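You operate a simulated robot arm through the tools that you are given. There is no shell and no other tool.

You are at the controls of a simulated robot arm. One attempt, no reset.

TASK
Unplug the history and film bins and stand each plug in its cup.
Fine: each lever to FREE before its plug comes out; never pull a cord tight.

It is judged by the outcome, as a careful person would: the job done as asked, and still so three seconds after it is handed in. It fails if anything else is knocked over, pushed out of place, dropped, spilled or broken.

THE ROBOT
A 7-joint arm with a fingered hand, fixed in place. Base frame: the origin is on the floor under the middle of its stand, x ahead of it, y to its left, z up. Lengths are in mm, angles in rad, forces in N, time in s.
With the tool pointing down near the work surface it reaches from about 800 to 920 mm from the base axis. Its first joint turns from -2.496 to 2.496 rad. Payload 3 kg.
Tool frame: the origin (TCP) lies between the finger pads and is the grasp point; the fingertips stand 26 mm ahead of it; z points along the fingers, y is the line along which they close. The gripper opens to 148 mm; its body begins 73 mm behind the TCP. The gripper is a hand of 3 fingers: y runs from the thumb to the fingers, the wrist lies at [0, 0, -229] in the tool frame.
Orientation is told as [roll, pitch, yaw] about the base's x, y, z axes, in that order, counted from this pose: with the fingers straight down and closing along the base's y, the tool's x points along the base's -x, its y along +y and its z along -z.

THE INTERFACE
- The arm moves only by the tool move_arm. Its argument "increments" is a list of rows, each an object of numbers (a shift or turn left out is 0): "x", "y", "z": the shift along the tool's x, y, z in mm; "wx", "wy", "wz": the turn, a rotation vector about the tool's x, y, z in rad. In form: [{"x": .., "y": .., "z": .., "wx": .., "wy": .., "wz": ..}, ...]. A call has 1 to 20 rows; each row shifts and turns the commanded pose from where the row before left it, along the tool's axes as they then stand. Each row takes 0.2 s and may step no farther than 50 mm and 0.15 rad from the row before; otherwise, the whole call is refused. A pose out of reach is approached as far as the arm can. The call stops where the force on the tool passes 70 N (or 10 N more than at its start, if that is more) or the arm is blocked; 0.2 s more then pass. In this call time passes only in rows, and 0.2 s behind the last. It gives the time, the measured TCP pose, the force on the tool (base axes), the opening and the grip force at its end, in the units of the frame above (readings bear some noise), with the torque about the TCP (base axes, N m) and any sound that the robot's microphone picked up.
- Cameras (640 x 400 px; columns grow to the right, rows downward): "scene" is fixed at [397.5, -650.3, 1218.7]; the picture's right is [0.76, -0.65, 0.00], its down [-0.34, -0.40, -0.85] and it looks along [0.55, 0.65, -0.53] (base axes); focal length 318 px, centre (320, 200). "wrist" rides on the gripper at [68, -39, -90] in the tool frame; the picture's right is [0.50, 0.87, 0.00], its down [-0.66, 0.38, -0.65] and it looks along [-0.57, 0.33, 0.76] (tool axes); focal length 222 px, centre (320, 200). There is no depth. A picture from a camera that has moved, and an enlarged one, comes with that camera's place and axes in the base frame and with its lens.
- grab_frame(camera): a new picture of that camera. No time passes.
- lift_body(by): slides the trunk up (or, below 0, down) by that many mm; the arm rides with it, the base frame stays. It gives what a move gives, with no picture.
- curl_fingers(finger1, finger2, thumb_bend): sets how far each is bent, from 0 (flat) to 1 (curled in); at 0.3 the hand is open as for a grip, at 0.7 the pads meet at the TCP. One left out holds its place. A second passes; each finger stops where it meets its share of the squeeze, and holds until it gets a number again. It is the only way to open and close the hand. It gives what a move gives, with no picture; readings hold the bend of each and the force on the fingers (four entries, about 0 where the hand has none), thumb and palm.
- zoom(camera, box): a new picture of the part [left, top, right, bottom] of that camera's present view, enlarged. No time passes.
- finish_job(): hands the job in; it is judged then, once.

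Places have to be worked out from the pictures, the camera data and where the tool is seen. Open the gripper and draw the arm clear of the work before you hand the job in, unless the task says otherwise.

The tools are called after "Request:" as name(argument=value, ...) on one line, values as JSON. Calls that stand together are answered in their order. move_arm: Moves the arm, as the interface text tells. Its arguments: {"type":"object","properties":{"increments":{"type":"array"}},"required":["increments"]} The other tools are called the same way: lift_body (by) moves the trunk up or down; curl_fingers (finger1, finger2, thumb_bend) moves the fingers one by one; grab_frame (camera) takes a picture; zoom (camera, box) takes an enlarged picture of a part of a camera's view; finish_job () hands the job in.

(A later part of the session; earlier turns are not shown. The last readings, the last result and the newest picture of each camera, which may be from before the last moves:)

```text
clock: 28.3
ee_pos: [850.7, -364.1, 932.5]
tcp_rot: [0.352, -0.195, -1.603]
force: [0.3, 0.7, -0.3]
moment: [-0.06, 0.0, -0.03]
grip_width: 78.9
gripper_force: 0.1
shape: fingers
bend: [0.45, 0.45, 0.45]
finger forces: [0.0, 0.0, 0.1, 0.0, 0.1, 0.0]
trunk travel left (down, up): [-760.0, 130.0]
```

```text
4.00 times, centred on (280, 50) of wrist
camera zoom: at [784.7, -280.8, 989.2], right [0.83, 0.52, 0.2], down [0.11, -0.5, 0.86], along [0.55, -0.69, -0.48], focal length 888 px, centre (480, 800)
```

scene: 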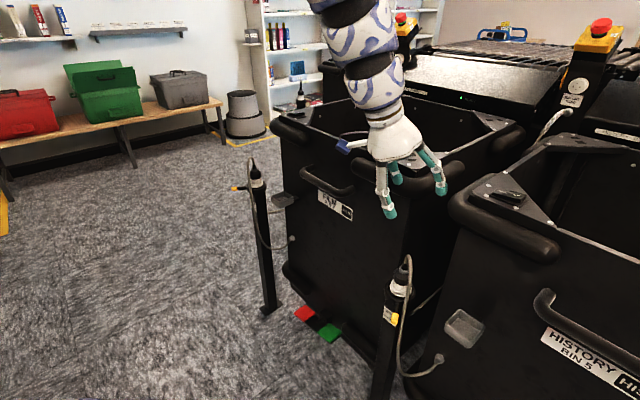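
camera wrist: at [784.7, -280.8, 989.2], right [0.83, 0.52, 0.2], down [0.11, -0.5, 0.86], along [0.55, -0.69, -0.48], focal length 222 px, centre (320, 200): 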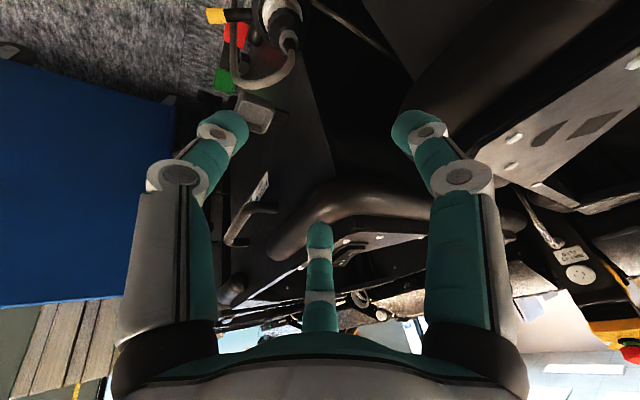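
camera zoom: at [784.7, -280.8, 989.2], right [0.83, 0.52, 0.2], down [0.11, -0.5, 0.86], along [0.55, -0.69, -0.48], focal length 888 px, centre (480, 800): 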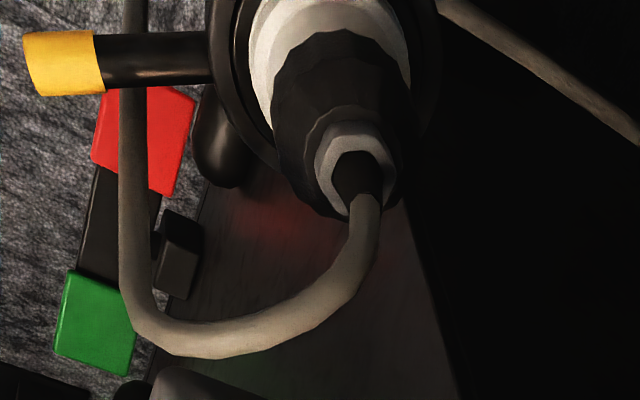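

The bumper outline near the history corner is ≈(902,-477)→(928,-426) at z≈850, so finger clearance is tight if I descend directly over the plug. I'll descend about 25 mm nearer to the robot first, then slide in over the plug below the bumper.

Request:
move_arm(increments=[{"x": -15.8, "y": -5.9, "z": 1.2}])

Request:
lift_body(by=-130)

Request:
grab_frame(camera="wrist")

Request:
zoom(camera="scene", box=[320, 160, 480, 320])

```text
clock: 28.7
ee_pos: [842.4, -384.7, 930.6]
tcp_rot: [0.351, -0.195, -1.605]
force: [-0.4, 0.0, 0.2]
moment: [0.01, 0.03, 0.0]
grip_width: 78.8
gripper_force: 0.1
shape: fingers
bend: [0.45, 0.45, 0.45]
finger forces: [0.1, 0.0, 0.0, 0.1, 0.1, 0.1]
trunk travel left (down, up): [-760.0, 130.0]
```

```text
clock: 30.3
ee_pos: [844.1, -383.1, 800.8]
tcp_rot: [0.35, -0.194, -1.604]
force: [0.5, 0.1, -1.0]
moment: [-0.01, 0.04, 0.02]
grip_width: 78.9
gripper_force: 0.1
shape: fingers
bend: [0.45, 0.45, 0.45]
finger forces: [0.1, 0.0, 0.0, 0.0, 0.1, 0.0]
trunk travel left (down, up): [-630.0, 260.0]
```

```text
taken
camera wrist: at [778.9, -299.2, 858.6], right [0.83, 0.52, 0.19], down [0.11, -0.5, 0.86], along [0.54, -0.69, -0.48], focal length 222 px, centre (320, 200)
```

wrist: 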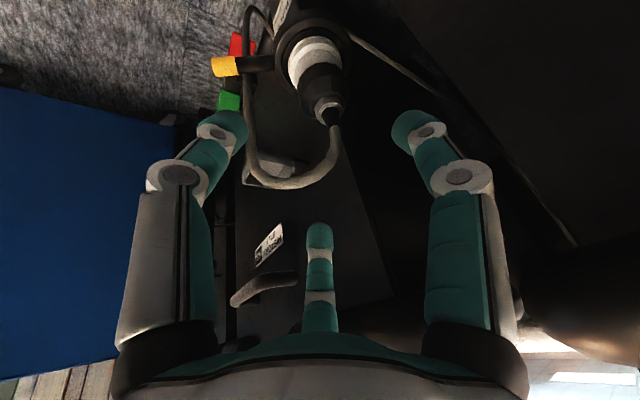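

```text
2.50 times, centred on (400, 240) of scene
camera zoom: at [397.5, -650.3, 1218.7], right [0.76, -0.65, 0.0], down [-0.34, -0.4, -0.85], along [0.55, 0.65, -0.53], focal length 794 px, centre (120, 100)
```

zoom: 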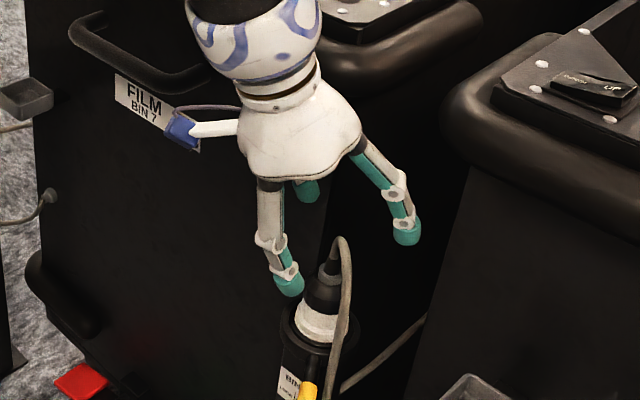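

The plug sits nicely between thumb and fingers in view, axis re-measured ≈(872,-382). I lower the trunk further to bring the TCP to z≈715, still offset toward the robot.

Request:
lift_body(by=-85)

Request:
grab_frame(camera="wrist")

Request:
zoom(camera="scene", box=[340, 210, 468, 320])

```text
clock: 31.5
ee_pos: [842.8, -381.6, 716.0]
tcp_rot: [0.35, -0.196, -1.604]
force: [-0.7, -0.5, -0.1]
moment: [-0.03, -0.02, -0.02]
grip_width: 78.7
gripper_force: 0.2
shape: fingers
bend: [0.45, 0.45, 0.45]
finger forces: [0.1, 0.0, 0.0, 0.0, 0.0, 0.1]
trunk travel left (down, up): [-545.0, 345.0]
```

```text
taken
camera wrist: at [778.8, -299.3, 773.6], right [0.83, 0.52, 0.19], down [0.11, -0.5, 0.86], along [0.54, -0.69, -0.48], focal length 222 px, centre (320, 200)
```

wrist: 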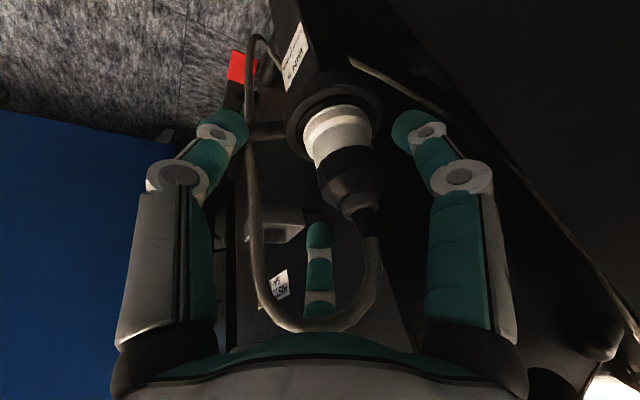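

```text
3.64 times, centred on (404, 265) of scene
camera zoom: at [397.5, -650.3, 1218.7], right [0.76, -0.65, 0.0], down [-0.34, -0.4, -0.85], along [0.55, 0.65, -0.53], focal length 1156 px, centre (14, -36)
```

zoom: 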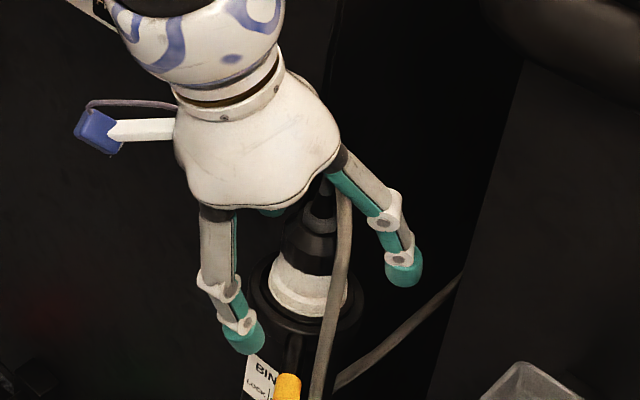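

The cord passes cleanly between thumb and the -y finger. I slide +28 mm in x to centre over the plug axis (871.5,-380.5), keeping height.

Request:
move_arm(increments=[{"x": 1.0, "y": 13.5, "z": 4.7}, {"x": 1.0, "y": 13.5, "z": 4.7}])

Request:
grab_frame(camera="wrist")

Request:
zoom(camera="scene", box=[340, 210, 468, 320])

```text
clock: 32.1
ee_pos: [871.2, -380.3, 716.3]
tcp_rot: [0.35, -0.195, -1.605]
force: [0.0, 0.5, 0.6]
moment: [-0.03, -0.02, -0.04]
grip_width: 79.2
gripper_force: 0.0
shape: fingers
bend: [0.45, 0.45, 0.45]
finger forces: [0.0, 0.0, 0.0, 0.0, 0.0, 0.1]
trunk travel left (down, up): [-545.0, 345.0]
```

```text
taken
camera wrist: at [807.1, -297.6, 773.7], right [0.83, 0.52, 0.2], down [0.11, -0.5, 0.86], along [0.54, -0.69, -0.48], focal length 222 px, centre (320, 200)
```

wrist: 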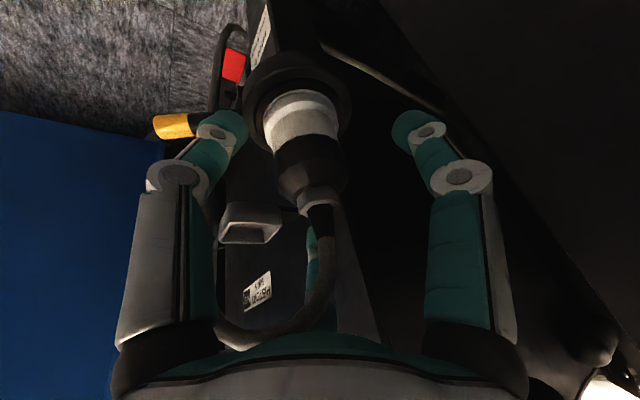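

```text
3.64 times, centred on (404, 265) of scene
camera zoom: at [397.5, -650.3, 1218.7], right [0.76, -0.65, 0.0], down [-0.34, -0.4, -0.85], along [0.55, 0.65, -0.53], focal length 1156 px, centre (14, -36)
```

zoom: 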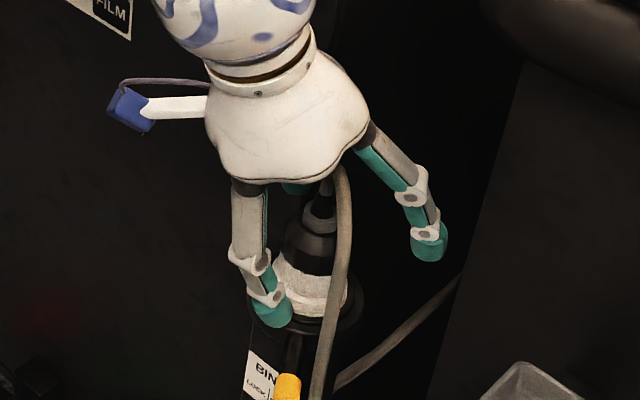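

The TCP should project at pixel (320,202) and the nut is at (315,200), so I'm centred to ~3 mm. I correct by (-2,-1) and lower 20 mm to grip the black/white body of the plug.

Request:
move_arm(increments=[{"x": 1.4, "y": -4.3, "z": 9.0}, {"x": 1.4, "y": -4.3, "z": 9.0}])

Request:
grab_frame(camera="wrist")

Request:
zoom(camera="scene", box=[340, 210, 468, 320])

```text
clock: 32.7
ee_pos: [869.2, -383.0, 694.7]
tcp_rot: [0.351, -0.196, -1.607]
force: [0.4, -0.7, 0.0]
moment: [0.0, 0.02, 0.0]
grip_width: 78.9
gripper_force: 0.0
shape: fingers
bend: [0.45, 0.45, 0.45]
finger forces: [0.0, 0.0, 0.0, 0.1, 0.1, 0.1]
trunk travel left (down, up): [-545.0, 345.0]
```

```text
taken
camera wrist: at [805.1, -298.9, 752.1], right [0.83, 0.52, 0.19], down [0.11, -0.5, 0.86], along [0.54, -0.69, -0.48], focal length 222 px, centre (320, 200)
```

wrist: 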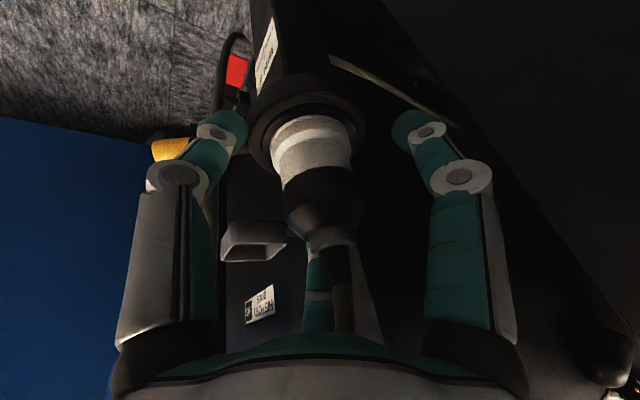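

```text
3.64 times, centred on (404, 265) of scene
camera zoom: at [397.5, -650.3, 1218.7], right [0.76, -0.65, 0.0], down [-0.34, -0.4, -0.85], along [0.55, 0.65, -0.53], focal length 1156 px, centre (14, -36)
```

zoom: 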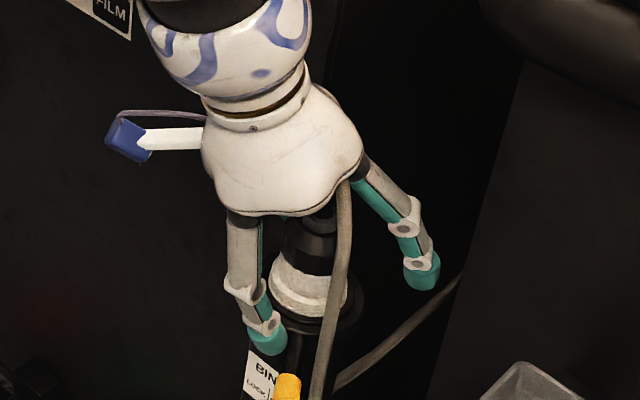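

The black body is centred at the TCP with no contact force. I close the three fingers on it.

Request:
curl_fingers(finger1=0.7, finger2=0.7, thumb_bend=0.7)

Request:
grab_frame(camera="wrist")

Request:
zoom(camera="scene", box=[340, 210, 468, 320])

```text
clock: 33.7
ee_pos: [868.9, -380.5, 695.1]
tcp_rot: [0.349, -0.197, -1.605]
force: [-21.3, 16.6, -8.5]
moment: [0.96, 0.59, -0.67]
grip_width: 45.1
gripper_force: 28.4
shape: fingers
bend: [0.61, 0.64, 0.54]
finger forces: [7.0, 5.4, 0.0, 0.0, 44.3, 0.1]
trunk travel left (down, up): [-545.0, 345.0]
```

```text
taken
camera wrist: at [804.6, -297.7, 752.3], right [0.83, 0.52, 0.19], down [0.11, -0.5, 0.86], along [0.54, -0.69, -0.48], focal length 222 px, centre (320, 200)
```

wrist: 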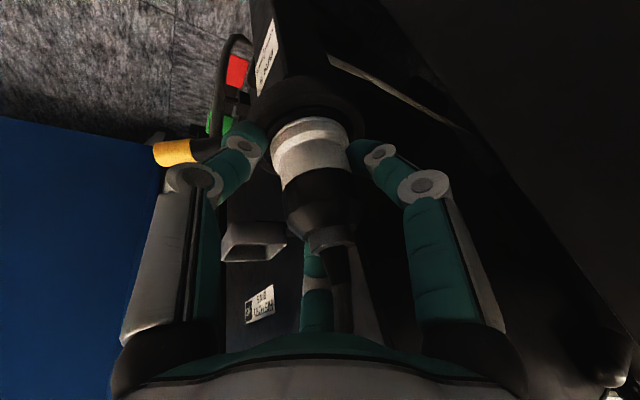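

```text
3.64 times, centred on (404, 265) of scene
camera zoom: at [397.5, -650.3, 1218.7], right [0.76, -0.65, 0.0], down [-0.34, -0.4, -0.85], along [0.55, 0.65, -0.53], focal length 1156 px, centre (14, -36)
```

zoom: 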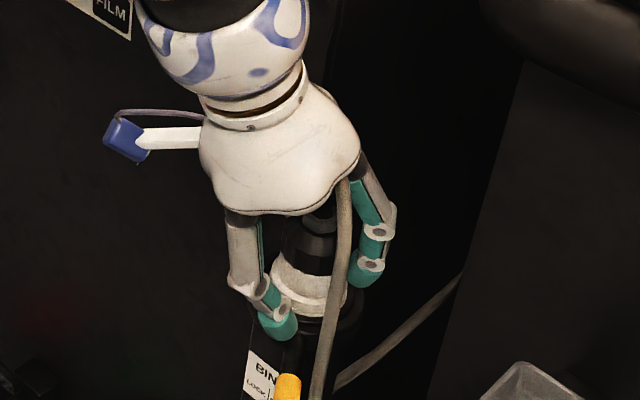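

Thumb force (44 N) far exceeds the fingers' and the hand is pushed toward -x/+y, so the plug axis is a few mm toward the camera side from the TCP. I reopen, shift (-4,+3,+8) and close again.

Request:
curl_fingers(finger1=0.5, finger2=0.5, thumb_bend=0.48)

Request:
move_arm(increments=[{"x": 1.25, "y": -0.96, "z": -9.3}])

Request:
curl_fingers(finger1=0.62, finger2=0.62, thumb_bend=0.62)

Request:
grab_frame(camera="wrist")

```text
clock: 34.7
ee_pos: [870.6, -381.0, 696.4]
tcp_rot: [0.352, -0.195, -1.605]
force: [-1.4, 16.9, 8.1]
moment: [0.71, 0.4, -0.69]
grip_width: 63.9
gripper_force: 9.5
shape: fingers
bend: [0.5, 0.5, 0.48]
finger forces: [0.1, 0.1, 0.0, 0.0, 18.1, 0.0]
trunk travel left (down, up): [-545.0, 345.0]
```

```text
clock: 35.1
ee_pos: [866.2, -380.1, 704.7]
tcp_rot: [0.352, -0.197, -1.607]
force: [0.6, 0.1, -0.5]
moment: [-0.05, -0.02, 0.0]
grip_width: 65.4
gripper_force: 0.0
shape: fingers
bend: [0.5, 0.5, 0.48]
finger forces: [0.0, 0.0, 0.1, 0.0, 0.1, 0.0]
trunk travel left (down, up): [-545.0, 345.0]
```

```text
clock: 36.1
ee_pos: [865.6, -380.2, 703.6]
tcp_rot: [0.35, -0.195, -1.605]
force: [-8.1, 0.6, -1.6]
moment: [0.01, 0.29, 0.0]
grip_width: 39.0
gripper_force: 6.2
shape: fingers
bend: [0.59, 0.61, 0.57]
finger forces: [2.4, 0.4, 0.1, 0.1, 9.7, 0.1]
trunk travel left (down, up): [-545.0, 345.0]
```

```text
taken
camera wrist: at [801.3, -296.8, 761.5], right [0.83, 0.52, 0.19], down [0.11, -0.5, 0.86], along [0.54, -0.69, -0.48], focal length 222 px, centre (320, 200)
```

wrist: 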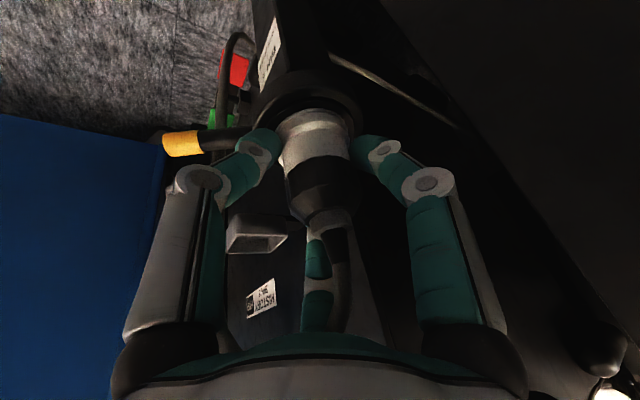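

Higher up the grip is much better balanced (thumb ~10 N, fingers small). One more small shift toward -x, then a full close.

Request:
curl_fingers(finger1=0.54, finger2=0.54, thumb_bend=0.54)

Request:
move_arm(increments=[{"x": 0.9, "y": -2.4, "z": -1.0}])

Request:
curl_fingers(finger1=0.7, finger2=0.7, thumb_bend=0.62)

Request:
grab_frame(camera="wrist")

Request:
zoom(camera="scene", box=[340, 210, 468, 320])

```text
clock: 37.1
ee_pos: [867.3, -380.4, 703.9]
tcp_rot: [0.353, -0.196, -1.605]
force: [0.2, -0.7, -0.8]
moment: [-0.02, 0.04, 0.0]
grip_width: 49.2
gripper_force: 0.2
shape: fingers
bend: [0.54, 0.54, 0.54]
finger forces: [0.1, 0.0, 0.0, 0.0, 0.4, 0.0]
trunk travel left (down, up): [-545.0, 345.0]
```

```text
clock: 37.5
ee_pos: [862.7, -379.3, 704.2]
tcp_rot: [0.35, -0.195, -1.605]
force: [0.6, -0.2, 0.1]
moment: [-0.02, 0.03, 0.02]
grip_width: 48.8
gripper_force: 0.0
shape: fingers
bend: [0.54, 0.54, 0.54]
finger forces: [0.0, 0.1, 0.1, 0.0, 0.0, 0.0]
trunk travel left (down, up): [-545.0, 345.0]
```

```text
clock: 38.5
ee_pos: [863.4, -379.1, 703.6]
tcp_rot: [0.352, -0.196, -1.605]
force: [-1.7, -1.7, 0.1]
moment: [0.01, 0.25, 0.04]
grip_width: 36.1
gripper_force: 12.5
shape: fingers
bend: [0.59, 0.61, 0.58]
finger forces: [8.8, 7.6, 0.1, 0.1, 9.1, 0.0]
trunk travel left (down, up): [-545.0, 345.0]
```

```text
taken
camera wrist: at [799.1, -295.6, 761.1], right [0.83, 0.52, 0.19], down [0.11, -0.5, 0.86], along [0.54, -0.69, -0.48], focal length 222 px, centre (320, 200)
```

wrist: 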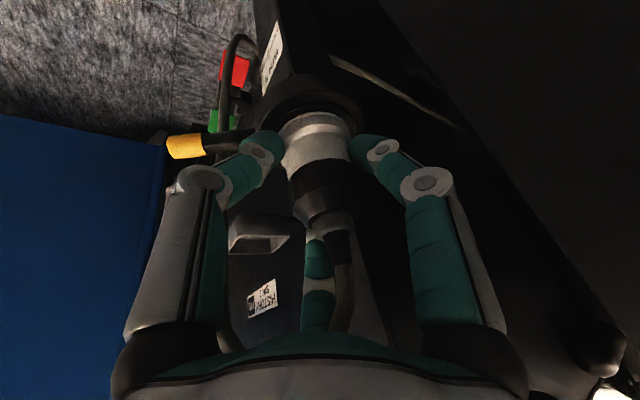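

```text
3.64 times, centred on (404, 265) of scene
camera zoom: at [397.5, -650.3, 1218.7], right [0.76, -0.65, 0.0], down [-0.34, -0.4, -0.85], along [0.55, 0.65, -0.53], focal length 1156 px, centre (14, -36)
```

zoom: 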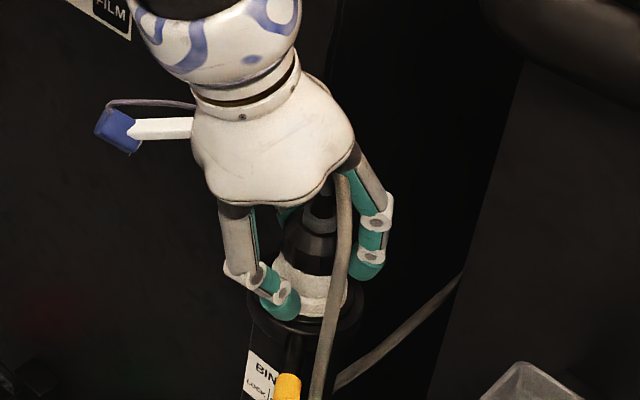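

The grip is balanced now (≈9/8/9 N, near-zero net force) with the TCP at [863,-379,704]. I squeeze a little more and lift the plug slowly straight up, watching force.

Request:
curl_fingers(finger1=0.74, finger2=0.74, thumb_bend=0.7)

Request:
move_arm(increments=[{"x": -0.97, "y": 1.69, "z": -4.6}, {"x": -0.97, "y": 1.69, "z": -4.6}])

Request:
grab_frame(camera="wrist")

Request:
zoom(camera="scene", box=[340, 210, 468, 320])

```text
clock: 39.5
ee_pos: [863.7, -378.4, 703.0]
tcp_rot: [0.351, -0.195, -1.606]
force: [-0.4, -0.6, 4.9]
moment: [-0.03, 0.09, 0.02]
grip_width: 31.9
gripper_force: 20.5
shape: fingers
bend: [0.59, 0.61, 0.62]
finger forces: [13.5, 11.8, 0.0, 0.0, 16.1, 0.1]
trunk travel left (down, up): [-545.0, 345.0]
heard: snap
```

```text
clock: 40.1
ee_pos: [863.7, -379.8, 713.9]
tcp_rot: [0.351, -0.196, -1.605]
force: [0.3, 0.1, -1.5]
moment: [-0.04, 0.0, -0.03]
grip_width: 32.3
gripper_force: 18.7
shape: fingers
bend: [0.59, 0.61, 0.62]
finger forces: [13.1, 11.4, 0.0, 0.0, 13.7, 0.0]
trunk travel left (down, up): [-545.0, 345.0]
```

```text
taken
camera wrist: at [799.0, -295.7, 770.9], right [0.83, 0.52, 0.2], down [0.11, -0.5, 0.86], along [0.54, -0.69, -0.48], focal length 222 px, centre (320, 200)
```

wrist: 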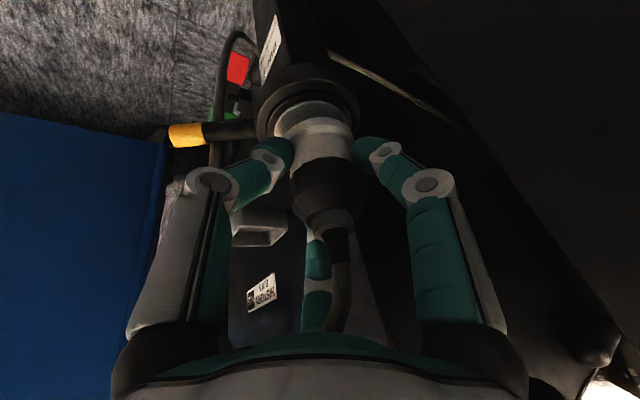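

```text
3.64 times, centred on (404, 265) of scene
camera zoom: at [397.5, -650.3, 1218.7], right [0.76, -0.65, 0.0], down [-0.34, -0.4, -0.85], along [0.55, 0.65, -0.53], focal length 1156 px, centre (14, -36)
```

zoom: 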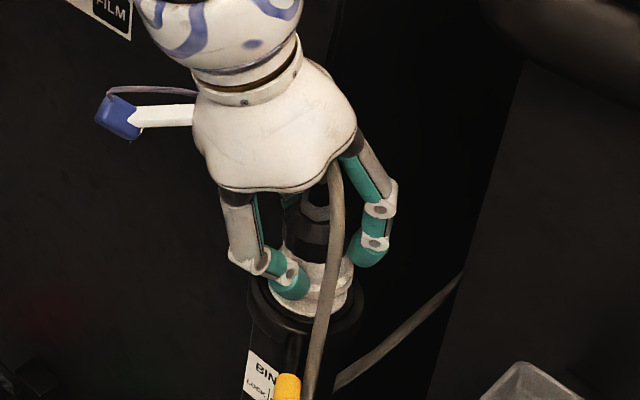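

A snap was heard as the plug let go of its seat, and it follows the hand with no resistance. I continue lifting in small steps and watch the plug's lower end come out.

Request:
move_arm(increments=[{"x": -1.95, "y": 3.37, "z": -9.2}, {"x": -1.95, "y": 3.37, "z": -9.2}, {"x": -1.95, "y": 3.37, "z": -9.2}])

Request:
grab_frame(camera="wrist")

Request:
zoom(camera="scene", box=[340, 210, 468, 320])

```text
clock: 40.9
ee_pos: [862.7, -377.4, 743.2]
tcp_rot: [0.348, -0.195, -1.606]
force: [0.3, -0.6, -0.8]
moment: [-0.02, -0.02, -0.02]
grip_width: 32.1
gripper_force: 19.0
shape: fingers
bend: [0.59, 0.61, 0.62]
finger forces: [13.1, 11.4, 0.1, 0.0, 13.5, 0.0]
trunk travel left (down, up): [-545.0, 345.0]
```

```text
taken
camera wrist: at [798.0, -293.6, 800.8], right [0.83, 0.52, 0.19], down [0.11, -0.5, 0.86], along [0.54, -0.69, -0.48], focal length 222 px, centre (320, 200)
```

wrist: 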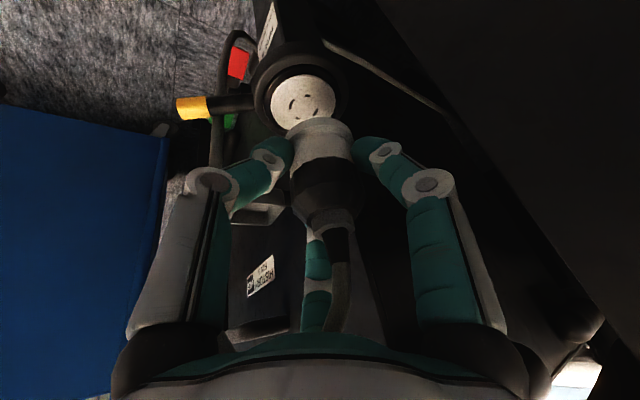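

```text
3.64 times, centred on (404, 265) of scene
camera zoom: at [397.5, -650.3, 1218.7], right [0.76, -0.65, 0.0], down [-0.34, -0.4, -0.85], along [0.55, 0.65, -0.53], focal length 1156 px, centre (14, -36)
```

zoom: 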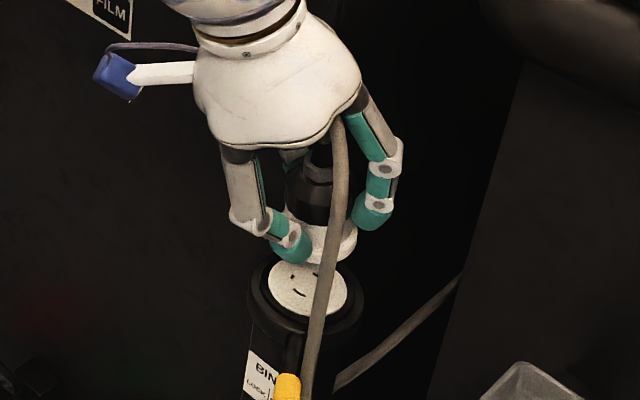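

The plug is fully out, and the bare socket shows its slots. The cord hangs slack; I carry the plug at this height in -y, staying ~20 mm toward the robot to clear the bumper, then check against the cup.

Request:
move_arm(increments=[{"x": -18.3, "y": -3.07, "z": 2.74}, {"x": -18.3, "y": -3.07, "z": 2.74}, {"x": -18.3, "y": -3.07, "z": 2.74}, {"x": -18.3, "y": -3.07, "z": 2.74}])

Request:
grab_frame(camera="wrist")

Request:
grab_frame(camera="scene")

```text
clock: 41.9
ee_pos: [851.5, -453.5, 741.1]
tcp_rot: [0.351, -0.195, -1.606]
force: [-0.4, 0.5, -1.4]
moment: [-0.01, 0.02, -0.03]
grip_width: 32.2
gripper_force: 19.3
shape: fingers
bend: [0.59, 0.61, 0.62]
finger forces: [13.1, 11.3, 0.1, 0.1, 13.3, 0.0]
trunk travel left (down, up): [-545.0, 345.0]
```

```text
taken
camera wrist: at [787.6, -369.5, 798.9], right [0.83, 0.52, 0.2], down [0.11, -0.5, 0.86], along [0.54, -0.69, -0.48], focal length 222 px, centre (320, 200)
```

wrist: 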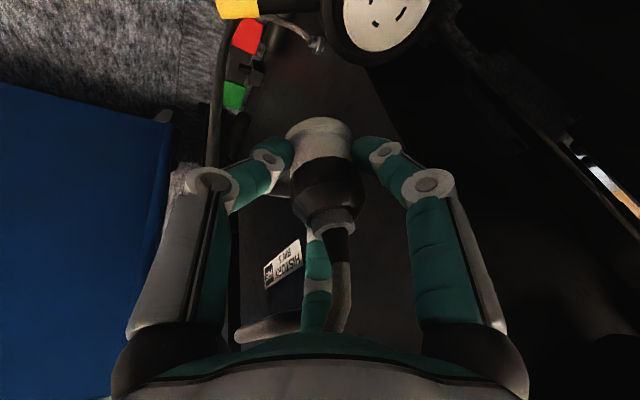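

```text
taken
```

scene: 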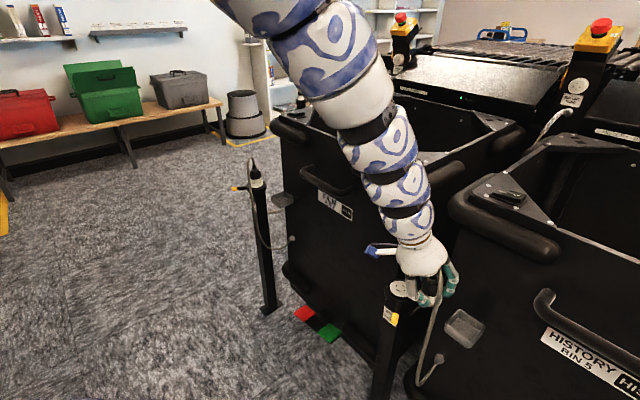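

All forces steady and the cord is slack. I continue the transfer to y≈-527.

Request:
move_arm(increments=[{"x": -18.3, "y": -2.4, "z": 3.0}, {"x": -18.3, "y": -2.4, "z": 3.0}, {"x": -18.3, "y": -1.4, "z": 3.3}, {"x": -18.3, "y": -1.4, "z": 3.3}])

Request:
grab_frame(camera="wrist")

Request:
zoom(camera="scene", box=[380, 230, 540, 390])

```text
clock: 42.9
ee_pos: [846.4, -526.9, 743.0]
tcp_rot: [0.35, -0.196, -1.605]
force: [0.2, 0.8, -1.3]
moment: [0.0, 0.02, -0.01]
grip_width: 32.3
gripper_force: 19.0
shape: fingers
bend: [0.59, 0.61, 0.62]
finger forces: [13.1, 11.3, 0.0, 0.0, 13.3, 0.0]
trunk travel left (down, up): [-545.0, 345.0]
```

```text
taken
camera wrist: at [781.8, -444.1, 801.2], right [0.83, 0.52, 0.19], down [0.11, -0.5, 0.86], along [0.54, -0.69, -0.48], focal length 222 px, centre (320, 200)
```

wrist: 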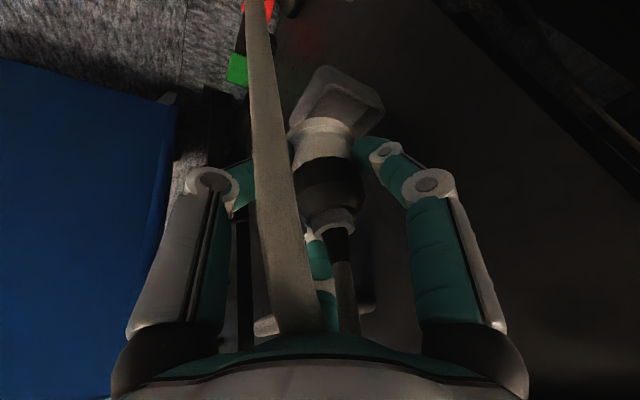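

```text
2.50 times, centred on (460, 310) of scene
camera zoom: at [397.5, -650.3, 1218.7], right [0.76, -0.65, 0.0], down [-0.34, -0.4, -0.85], along [0.55, 0.65, -0.53], focal length 794 px, centre (-30, -75)
```

zoom: 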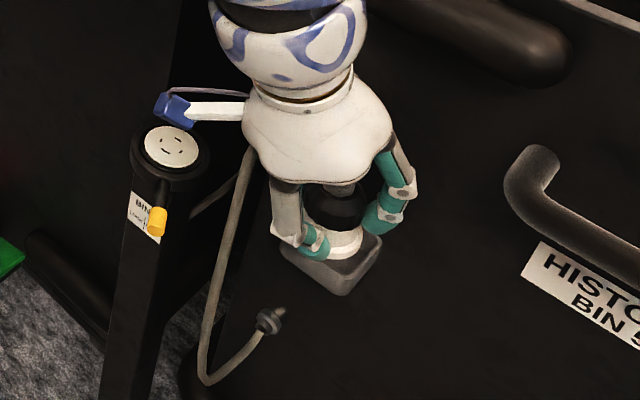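

The plug is near the cup; I zoom in to compare the plug base with the cup rim and to see where the cord runs.

Request:
zoom(camera="wrist", box=[240, 40, 432, 160])

Request:
zoom(camera="scene", box=[430, 240, 558, 350])

Request:
zoom(camera="wrist", box=[200, 150, 440, 340])

```text
3.33 times, centred on (336, 100) of wrist
camera zoom: at [781.8, -444.1, 801.2], right [0.83, 0.52, 0.19], down [0.11, -0.5, 0.86], along [0.54, -0.69, -0.48], focal length 740 px, centre (267, 533)
```

zoom: 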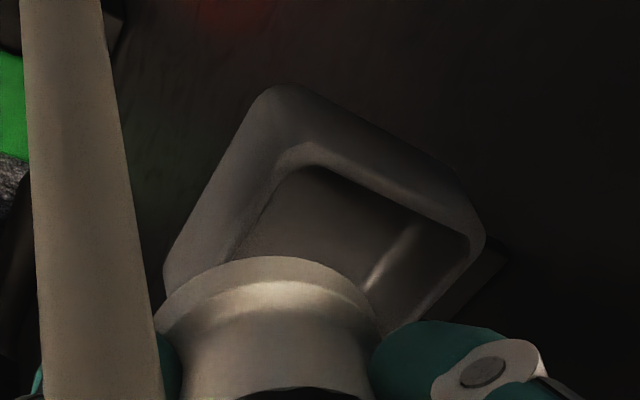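

```text
3.64 times, centred on (494, 295) of scene
camera zoom: at [397.5, -650.3, 1218.7], right [0.76, -0.65, 0.0], down [-0.34, -0.4, -0.85], along [0.55, 0.65, -0.53], focal length 1156 px, centre (-313, -146)
```

zoom: 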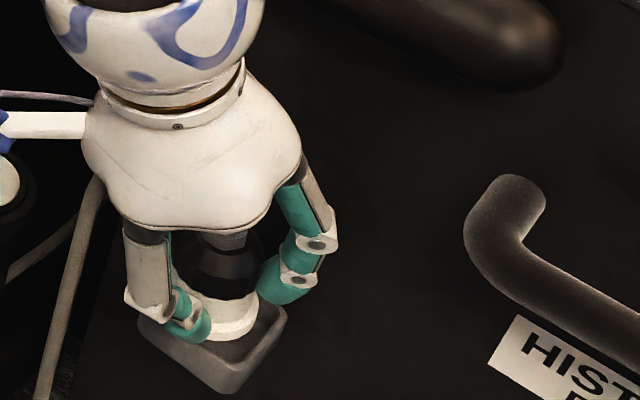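

```text
2.11 times, centred on (320, 245) of wrist
camera zoom: at [781.8, -444.1, 801.2], right [0.83, 0.52, 0.19], down [0.11, -0.5, 0.86], along [0.54, -0.69, -0.48], focal length 468 px, centre (320, 105)
```

zoom: 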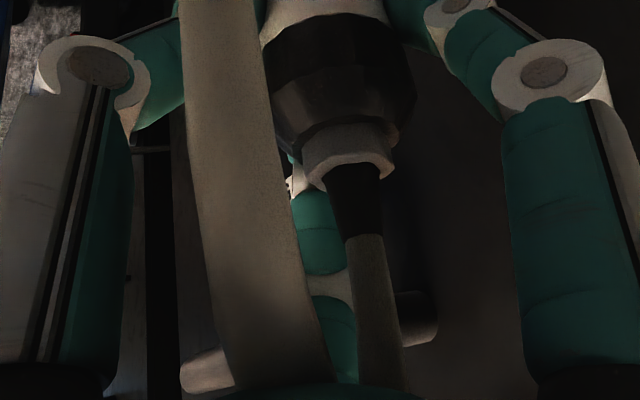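

The cord evidently passes the hand freely. The cup's inner opening (~52 mm) is only a bit wider than the plug's flange (~46 mm), so I check whether the plug hangs upright with a close zoom.

Request:
zoom(camera="scene", box=[464, 290, 528, 350])

Request:
zoom(camera="wrist", box=[270, 100, 390, 260])

```text
6.67 times, centred on (496, 320) of scene
camera zoom: at [397.5, -650.3, 1218.7], right [0.76, -0.65, 0.0], down [-0.34, -0.4, -0.85], along [0.55, 0.65, -0.53], focal length 2118 px, centre (-853, -600)
```

zoom: 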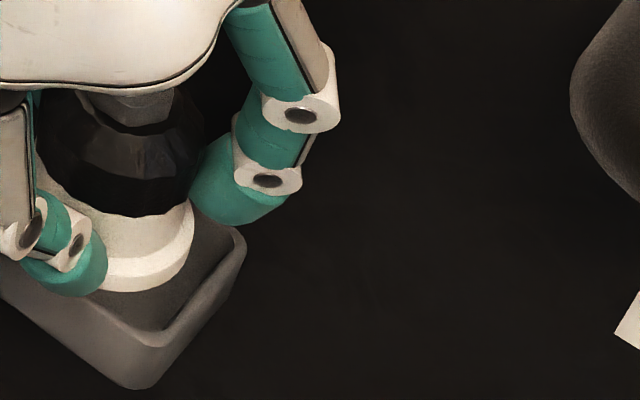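

```text
2.50 times, centred on (330, 180) of wrist
camera zoom: at [781.8, -444.1, 801.2], right [0.83, 0.52, 0.19], down [0.11, -0.5, 0.86], along [0.54, -0.69, -0.48], focal length 555 px, centre (295, 250)
```

zoom: 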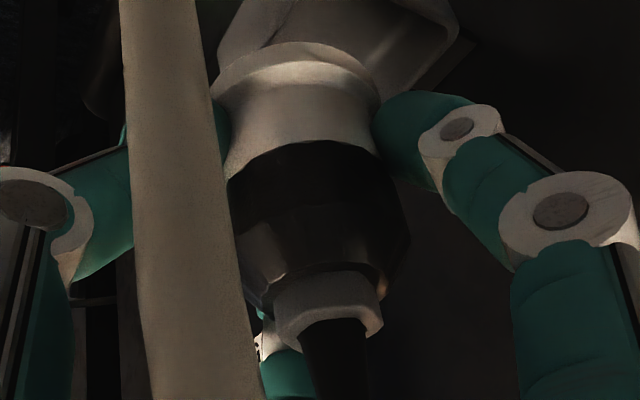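

Comparing with true vertical in both views, the plug is tilted ~8–9° in the grip (its base displaced toward +x/-y), so I rotate the hand back by 0.13 rad to bring the plug upright before placing it.

Request:
move_arm(increments=[{"wx": 0.0563, "wy": 0.0325}, {"wx": 0.0563, "wy": 0.0325}])

Request:
zoom(camera="scene", box=[448, 270, 528, 350])

Request:
zoom(camera="wrist", box=[260, 50, 400, 250])

```text
clock: 43.5
ee_pos: [847.5, -525.6, 744.7]
tcp_rot: [0.235, -0.131, -1.586]
force: [0.8, -0.6, -0.8]
moment: [0.04, 0.0, 0.02]
grip_width: 32.3
gripper_force: 18.6
shape: fingers
bend: [0.59, 0.61, 0.62]
finger forces: [13.1, 11.2, 0.0, 0.0, 13.0, 0.0]
trunk travel left (down, up): [-545.0, 345.0]
```

```text
5.00 times, centred on (488, 310) of scene
camera zoom: at [397.5, -650.3, 1218.7], right [0.76, -0.65, 0.0], down [-0.34, -0.4, -0.85], along [0.55, 0.65, -0.53], focal length 1589 px, centre (-520, -350)
```

zoom: 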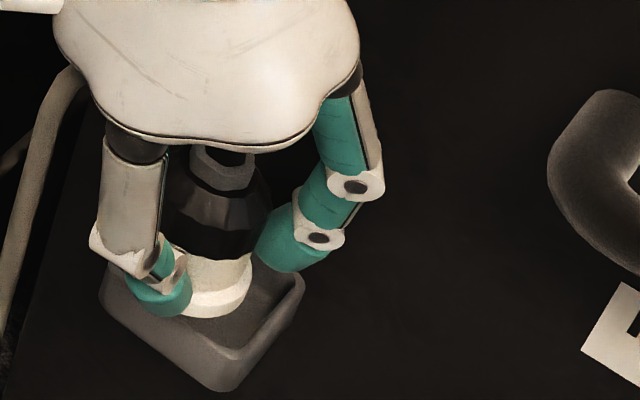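

```text
2.00 times, centred on (330, 150) of wrist
camera zoom: at [790.1, -447.5, 813.7], right [0.85, 0.51, 0.13], down [0.21, -0.56, 0.8], along [0.48, -0.66, -0.58], focal length 444 px, centre (300, 300)
```

zoom: 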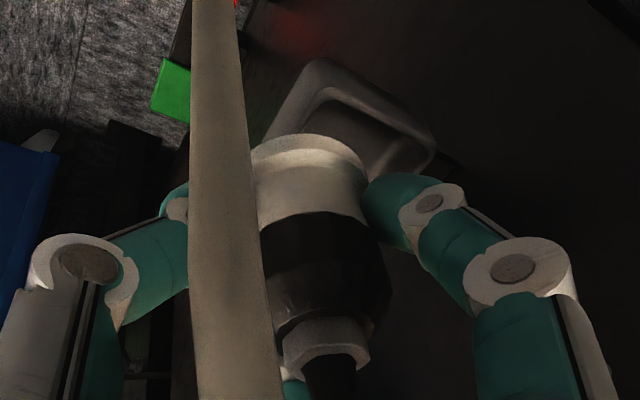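

The plug is now nearly upright (≤4°). I estimate the cup centre at ≈(880,-527) and plug base at ≈(856,-524); I move +20 in x and 14 down so the base hovers just over the rim, then compare again.

Request:
move_arm(increments=[{"x": 0.1, "y": 8.1, "z": 9.2}, {"x": 0.1, "y": 8.1, "z": 9.2}])

Request:
zoom(camera="scene", box=[448, 270, 528, 350])

Request:
zoom(camera="wrist", box=[240, 50, 420, 200])

Request:
grab_frame(camera="scene")

```text
clock: 44.1
ee_pos: [866.3, -529.8, 729.0]
tcp_rot: [0.234, -0.134, -1.59]
force: [-0.3, 0.8, -0.4]
moment: [0.02, 0.05, 0.02]
grip_width: 31.9
gripper_force: 19.0
shape: fingers
bend: [0.59, 0.61, 0.62]
finger forces: [13.2, 11.1, 0.1, 0.1, 12.8, 0.0]
trunk travel left (down, up): [-545.0, 345.0]
```

```text
5.00 times, centred on (488, 310) of scene
camera zoom: at [397.5, -650.3, 1218.7], right [0.76, -0.65, 0.0], down [-0.34, -0.4, -0.85], along [0.55, 0.65, -0.53], focal length 1589 px, centre (-520, -350)
```

zoom: 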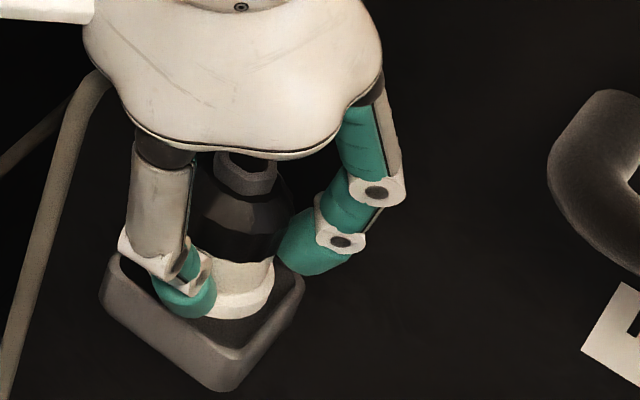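

```text
2.67 times, centred on (330, 125) of wrist
camera zoom: at [809.3, -450.4, 798.7], right [0.85, 0.51, 0.13], down [0.21, -0.56, 0.8], along [0.48, -0.66, -0.58], focal length 592 px, centre (293, 400)
```

zoom: 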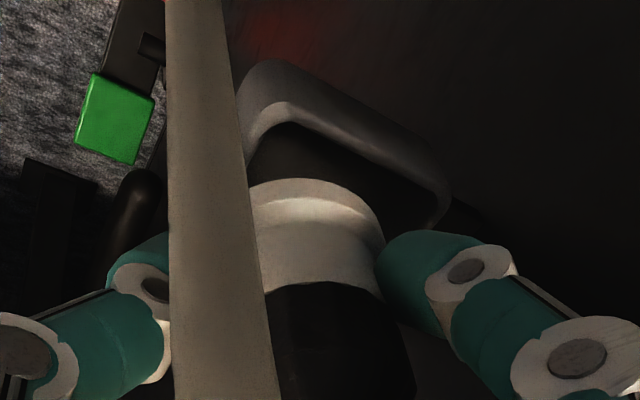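

```text
taken
```

scene: 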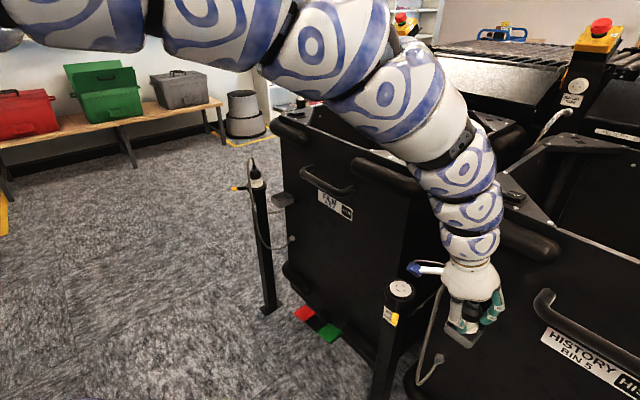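

To judge the fit I need the cup's inner edges more exactly, so I take tighter zooms from both cameras.

Request:
zoom(camera="wrist", box=[300, 60, 380, 120])

Request:
zoom(camera="wrist", box=[320, 90, 420, 170])

Request:
zoom(camera="scene", box=[440, 310, 496, 352])

```text
6.67 times, centred on (340, 90) of wrist
camera zoom: at [809.3, -450.4, 798.7], right [0.85, 0.51, 0.13], down [0.21, -0.56, 0.8], along [0.48, -0.66, -0.58], focal length 1481 px, centre (187, 933)
```

zoom: 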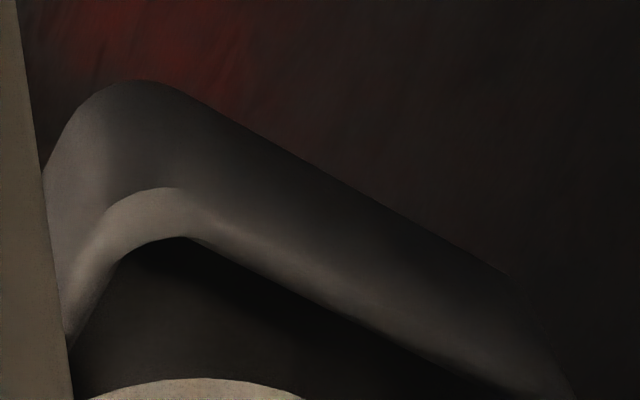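

```text
5.00 times, centred on (370, 130) of wrist
camera zoom: at [809.3, -450.4, 798.7], right [0.85, 0.51, 0.13], down [0.21, -0.56, 0.8], along [0.48, -0.66, -0.58], focal length 1111 px, centre (70, 550)
```

zoom: 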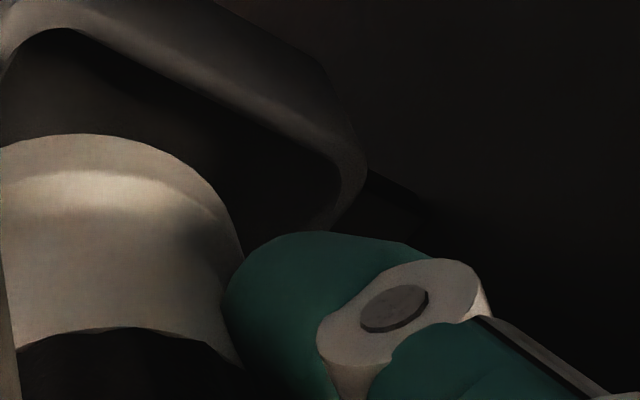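

```text
9.52 times, centred on (468, 331) of scene
camera zoom: at [397.5, -650.3, 1218.7], right [0.76, -0.65, 0.0], down [-0.34, -0.4, -0.85], along [0.55, 0.65, -0.53], focal length 3026 px, centre (-1090, -1048)
```

zoom: 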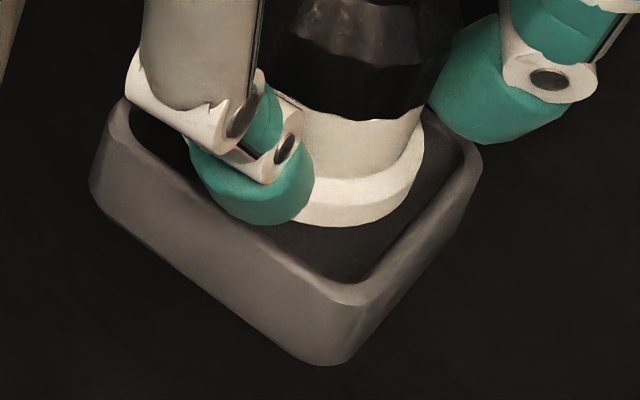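

Edge-fitting in the wrist view gives a cup opening of ~48–50 mm with its centre about +6 mm in x from the plug base. I close in with (+6,+1,-5) and compare again near rim level, where parallax vanishes.

Request:
move_arm(increments=[{"x": 1.75, "y": 4.7, "z": 6.1}])

Request:
zoom(camera="wrist", box=[270, 60, 420, 170])

Request:
zoom(camera="scene", box=[440, 310, 496, 352])

```text
clock: 44.5
ee_pos: [872.5, -527.8, 724.1]
tcp_rot: [0.233, -0.133, -1.587]
force: [0.7, -0.3, -0.3]
moment: [-0.01, 0.02, -0.01]
grip_width: 32.5
gripper_force: 19.1
shape: fingers
bend: [0.59, 0.61, 0.62]
finger forces: [13.1, 11.1, 0.0, 0.0, 12.8, 0.1]
trunk travel left (down, up): [-545.0, 345.0]
```

```text
3.64 times, centred on (345, 115) of wrist
camera zoom: at [815.6, -448.8, 793.7], right [0.85, 0.51, 0.13], down [0.21, -0.56, 0.8], along [0.48, -0.66, -0.58], focal length 808 px, centre (229, 509)
```

zoom: 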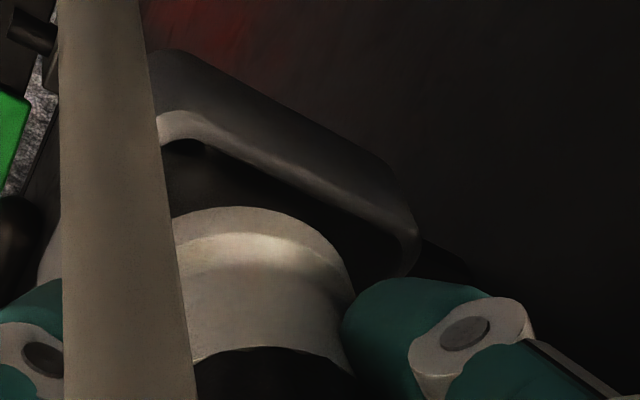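

```text
9.52 times, centred on (468, 331) of scene
camera zoom: at [397.5, -650.3, 1218.7], right [0.76, -0.65, 0.0], down [-0.34, -0.4, -0.85], along [0.55, 0.65, -0.53], focal length 3026 px, centre (-1090, -1048)
```

zoom: 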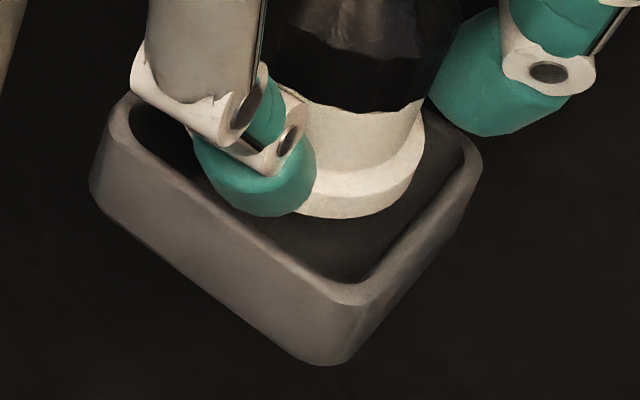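

Both cameras now agree the base is ~2 mm above the rim and centred within ~2 mm. I lower in 2 mm steps and watch the force for contact with the rim.

Request:
move_arm(increments=[{"x": 0.27, "y": -0.46, "z": 1.93}, {"x": 0.27, "y": -0.46, "z": 1.93}])

Request:
zoom(camera="scene", box=[440, 310, 496, 352])

Request:
zoom(camera="wrist", box=[270, 60, 420, 170])

```text
clock: 45.1
ee_pos: [872.6, -527.3, 718.9]
tcp_rot: [0.234, -0.133, -1.586]
force: [0.4, 0.5, -0.7]
moment: [0.01, -0.01, 0.01]
grip_width: 32.3
gripper_force: 18.5
shape: fingers
bend: [0.59, 0.61, 0.62]
finger forces: [13.2, 11.0, 0.1, 0.1, 12.8, 0.0]
trunk travel left (down, up): [-545.0, 345.0]
```

```text
9.52 times, centred on (468, 331) of scene
camera zoom: at [397.5, -650.3, 1218.7], right [0.76, -0.65, 0.0], down [-0.34, -0.4, -0.85], along [0.55, 0.65, -0.53], focal length 3026 px, centre (-1090, -1048)
```

zoom: 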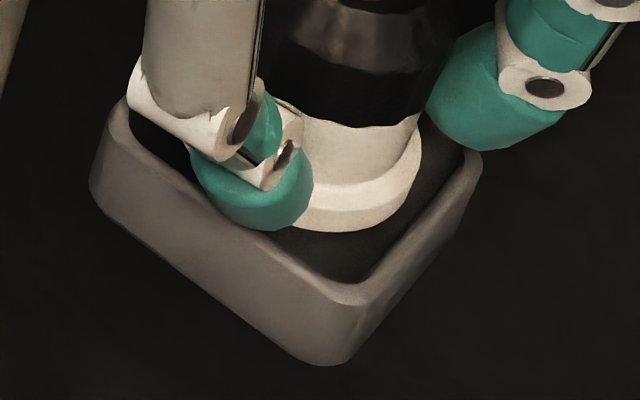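

```text
3.64 times, centred on (345, 115) of wrist
camera zoom: at [815.4, -449.2, 789.9], right [0.85, 0.51, 0.13], down [0.21, -0.56, 0.8], along [0.48, -0.66, -0.58], focal length 808 px, centre (229, 509)
```

zoom: 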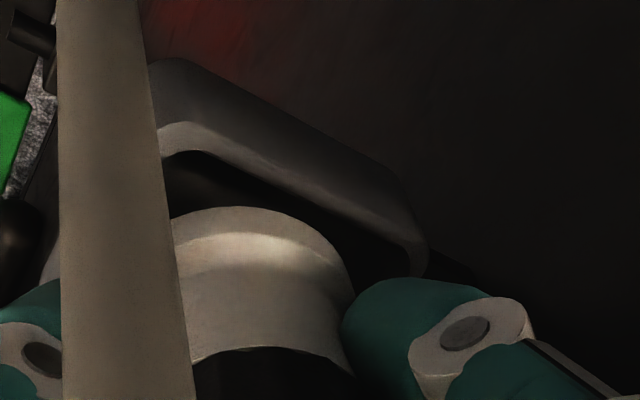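

No contact yet and the base is inside the rim outline in both views. I keep lowering gently.

Request:
move_arm(increments=[{"x": 0.27, "y": -0.46, "z": 1.93}, {"x": 0.27, "y": -0.46, "z": 1.93}, {"x": 0.27, "y": -0.46, "z": 1.93}])

Request:
zoom(camera="scene", box=[440, 310, 496, 352])

Request:
zoom(camera="wrist", box=[270, 60, 420, 170])

```text
clock: 45.9
ee_pos: [872.8, -527.2, 714.3]
tcp_rot: [0.236, -0.133, -1.588]
force: [0.2, -0.4, 5.4]
moment: [-0.01, 0.11, -0.06]
grip_width: 32.3
gripper_force: 20.2
shape: fingers
bend: [0.59, 0.61, 0.63]
finger forces: [13.5, 11.9, 0.0, 0.0, 15.1, 0.1]
trunk travel left (down, up): [-545.0, 345.0]
```

```text
9.52 times, centred on (468, 331) of scene
camera zoom: at [397.5, -650.3, 1218.7], right [0.76, -0.65, 0.0], down [-0.34, -0.4, -0.85], along [0.55, 0.65, -0.53], focal length 3026 px, centre (-1090, -1048)
```

zoom: 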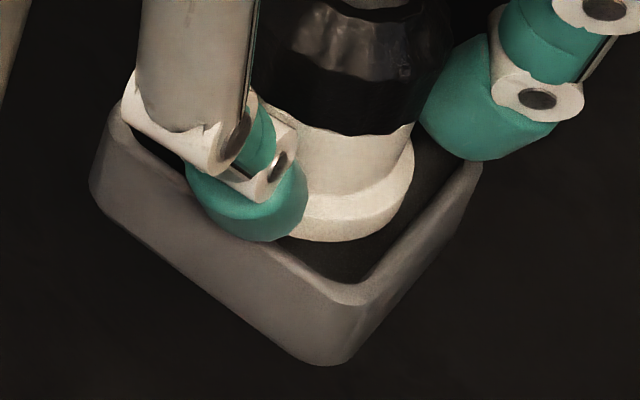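

```text
3.64 times, centred on (345, 115) of wrist
camera zoom: at [815.8, -448.8, 785.1], right [0.85, 0.51, 0.13], down [0.21, -0.56, 0.8], along [0.48, -0.66, -0.58], focal length 808 px, centre (229, 509)
```

zoom: 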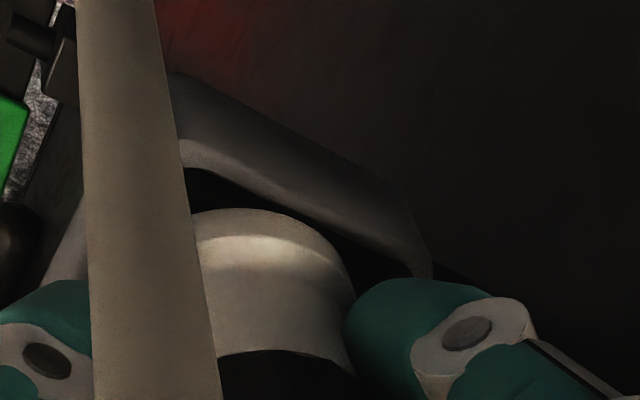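

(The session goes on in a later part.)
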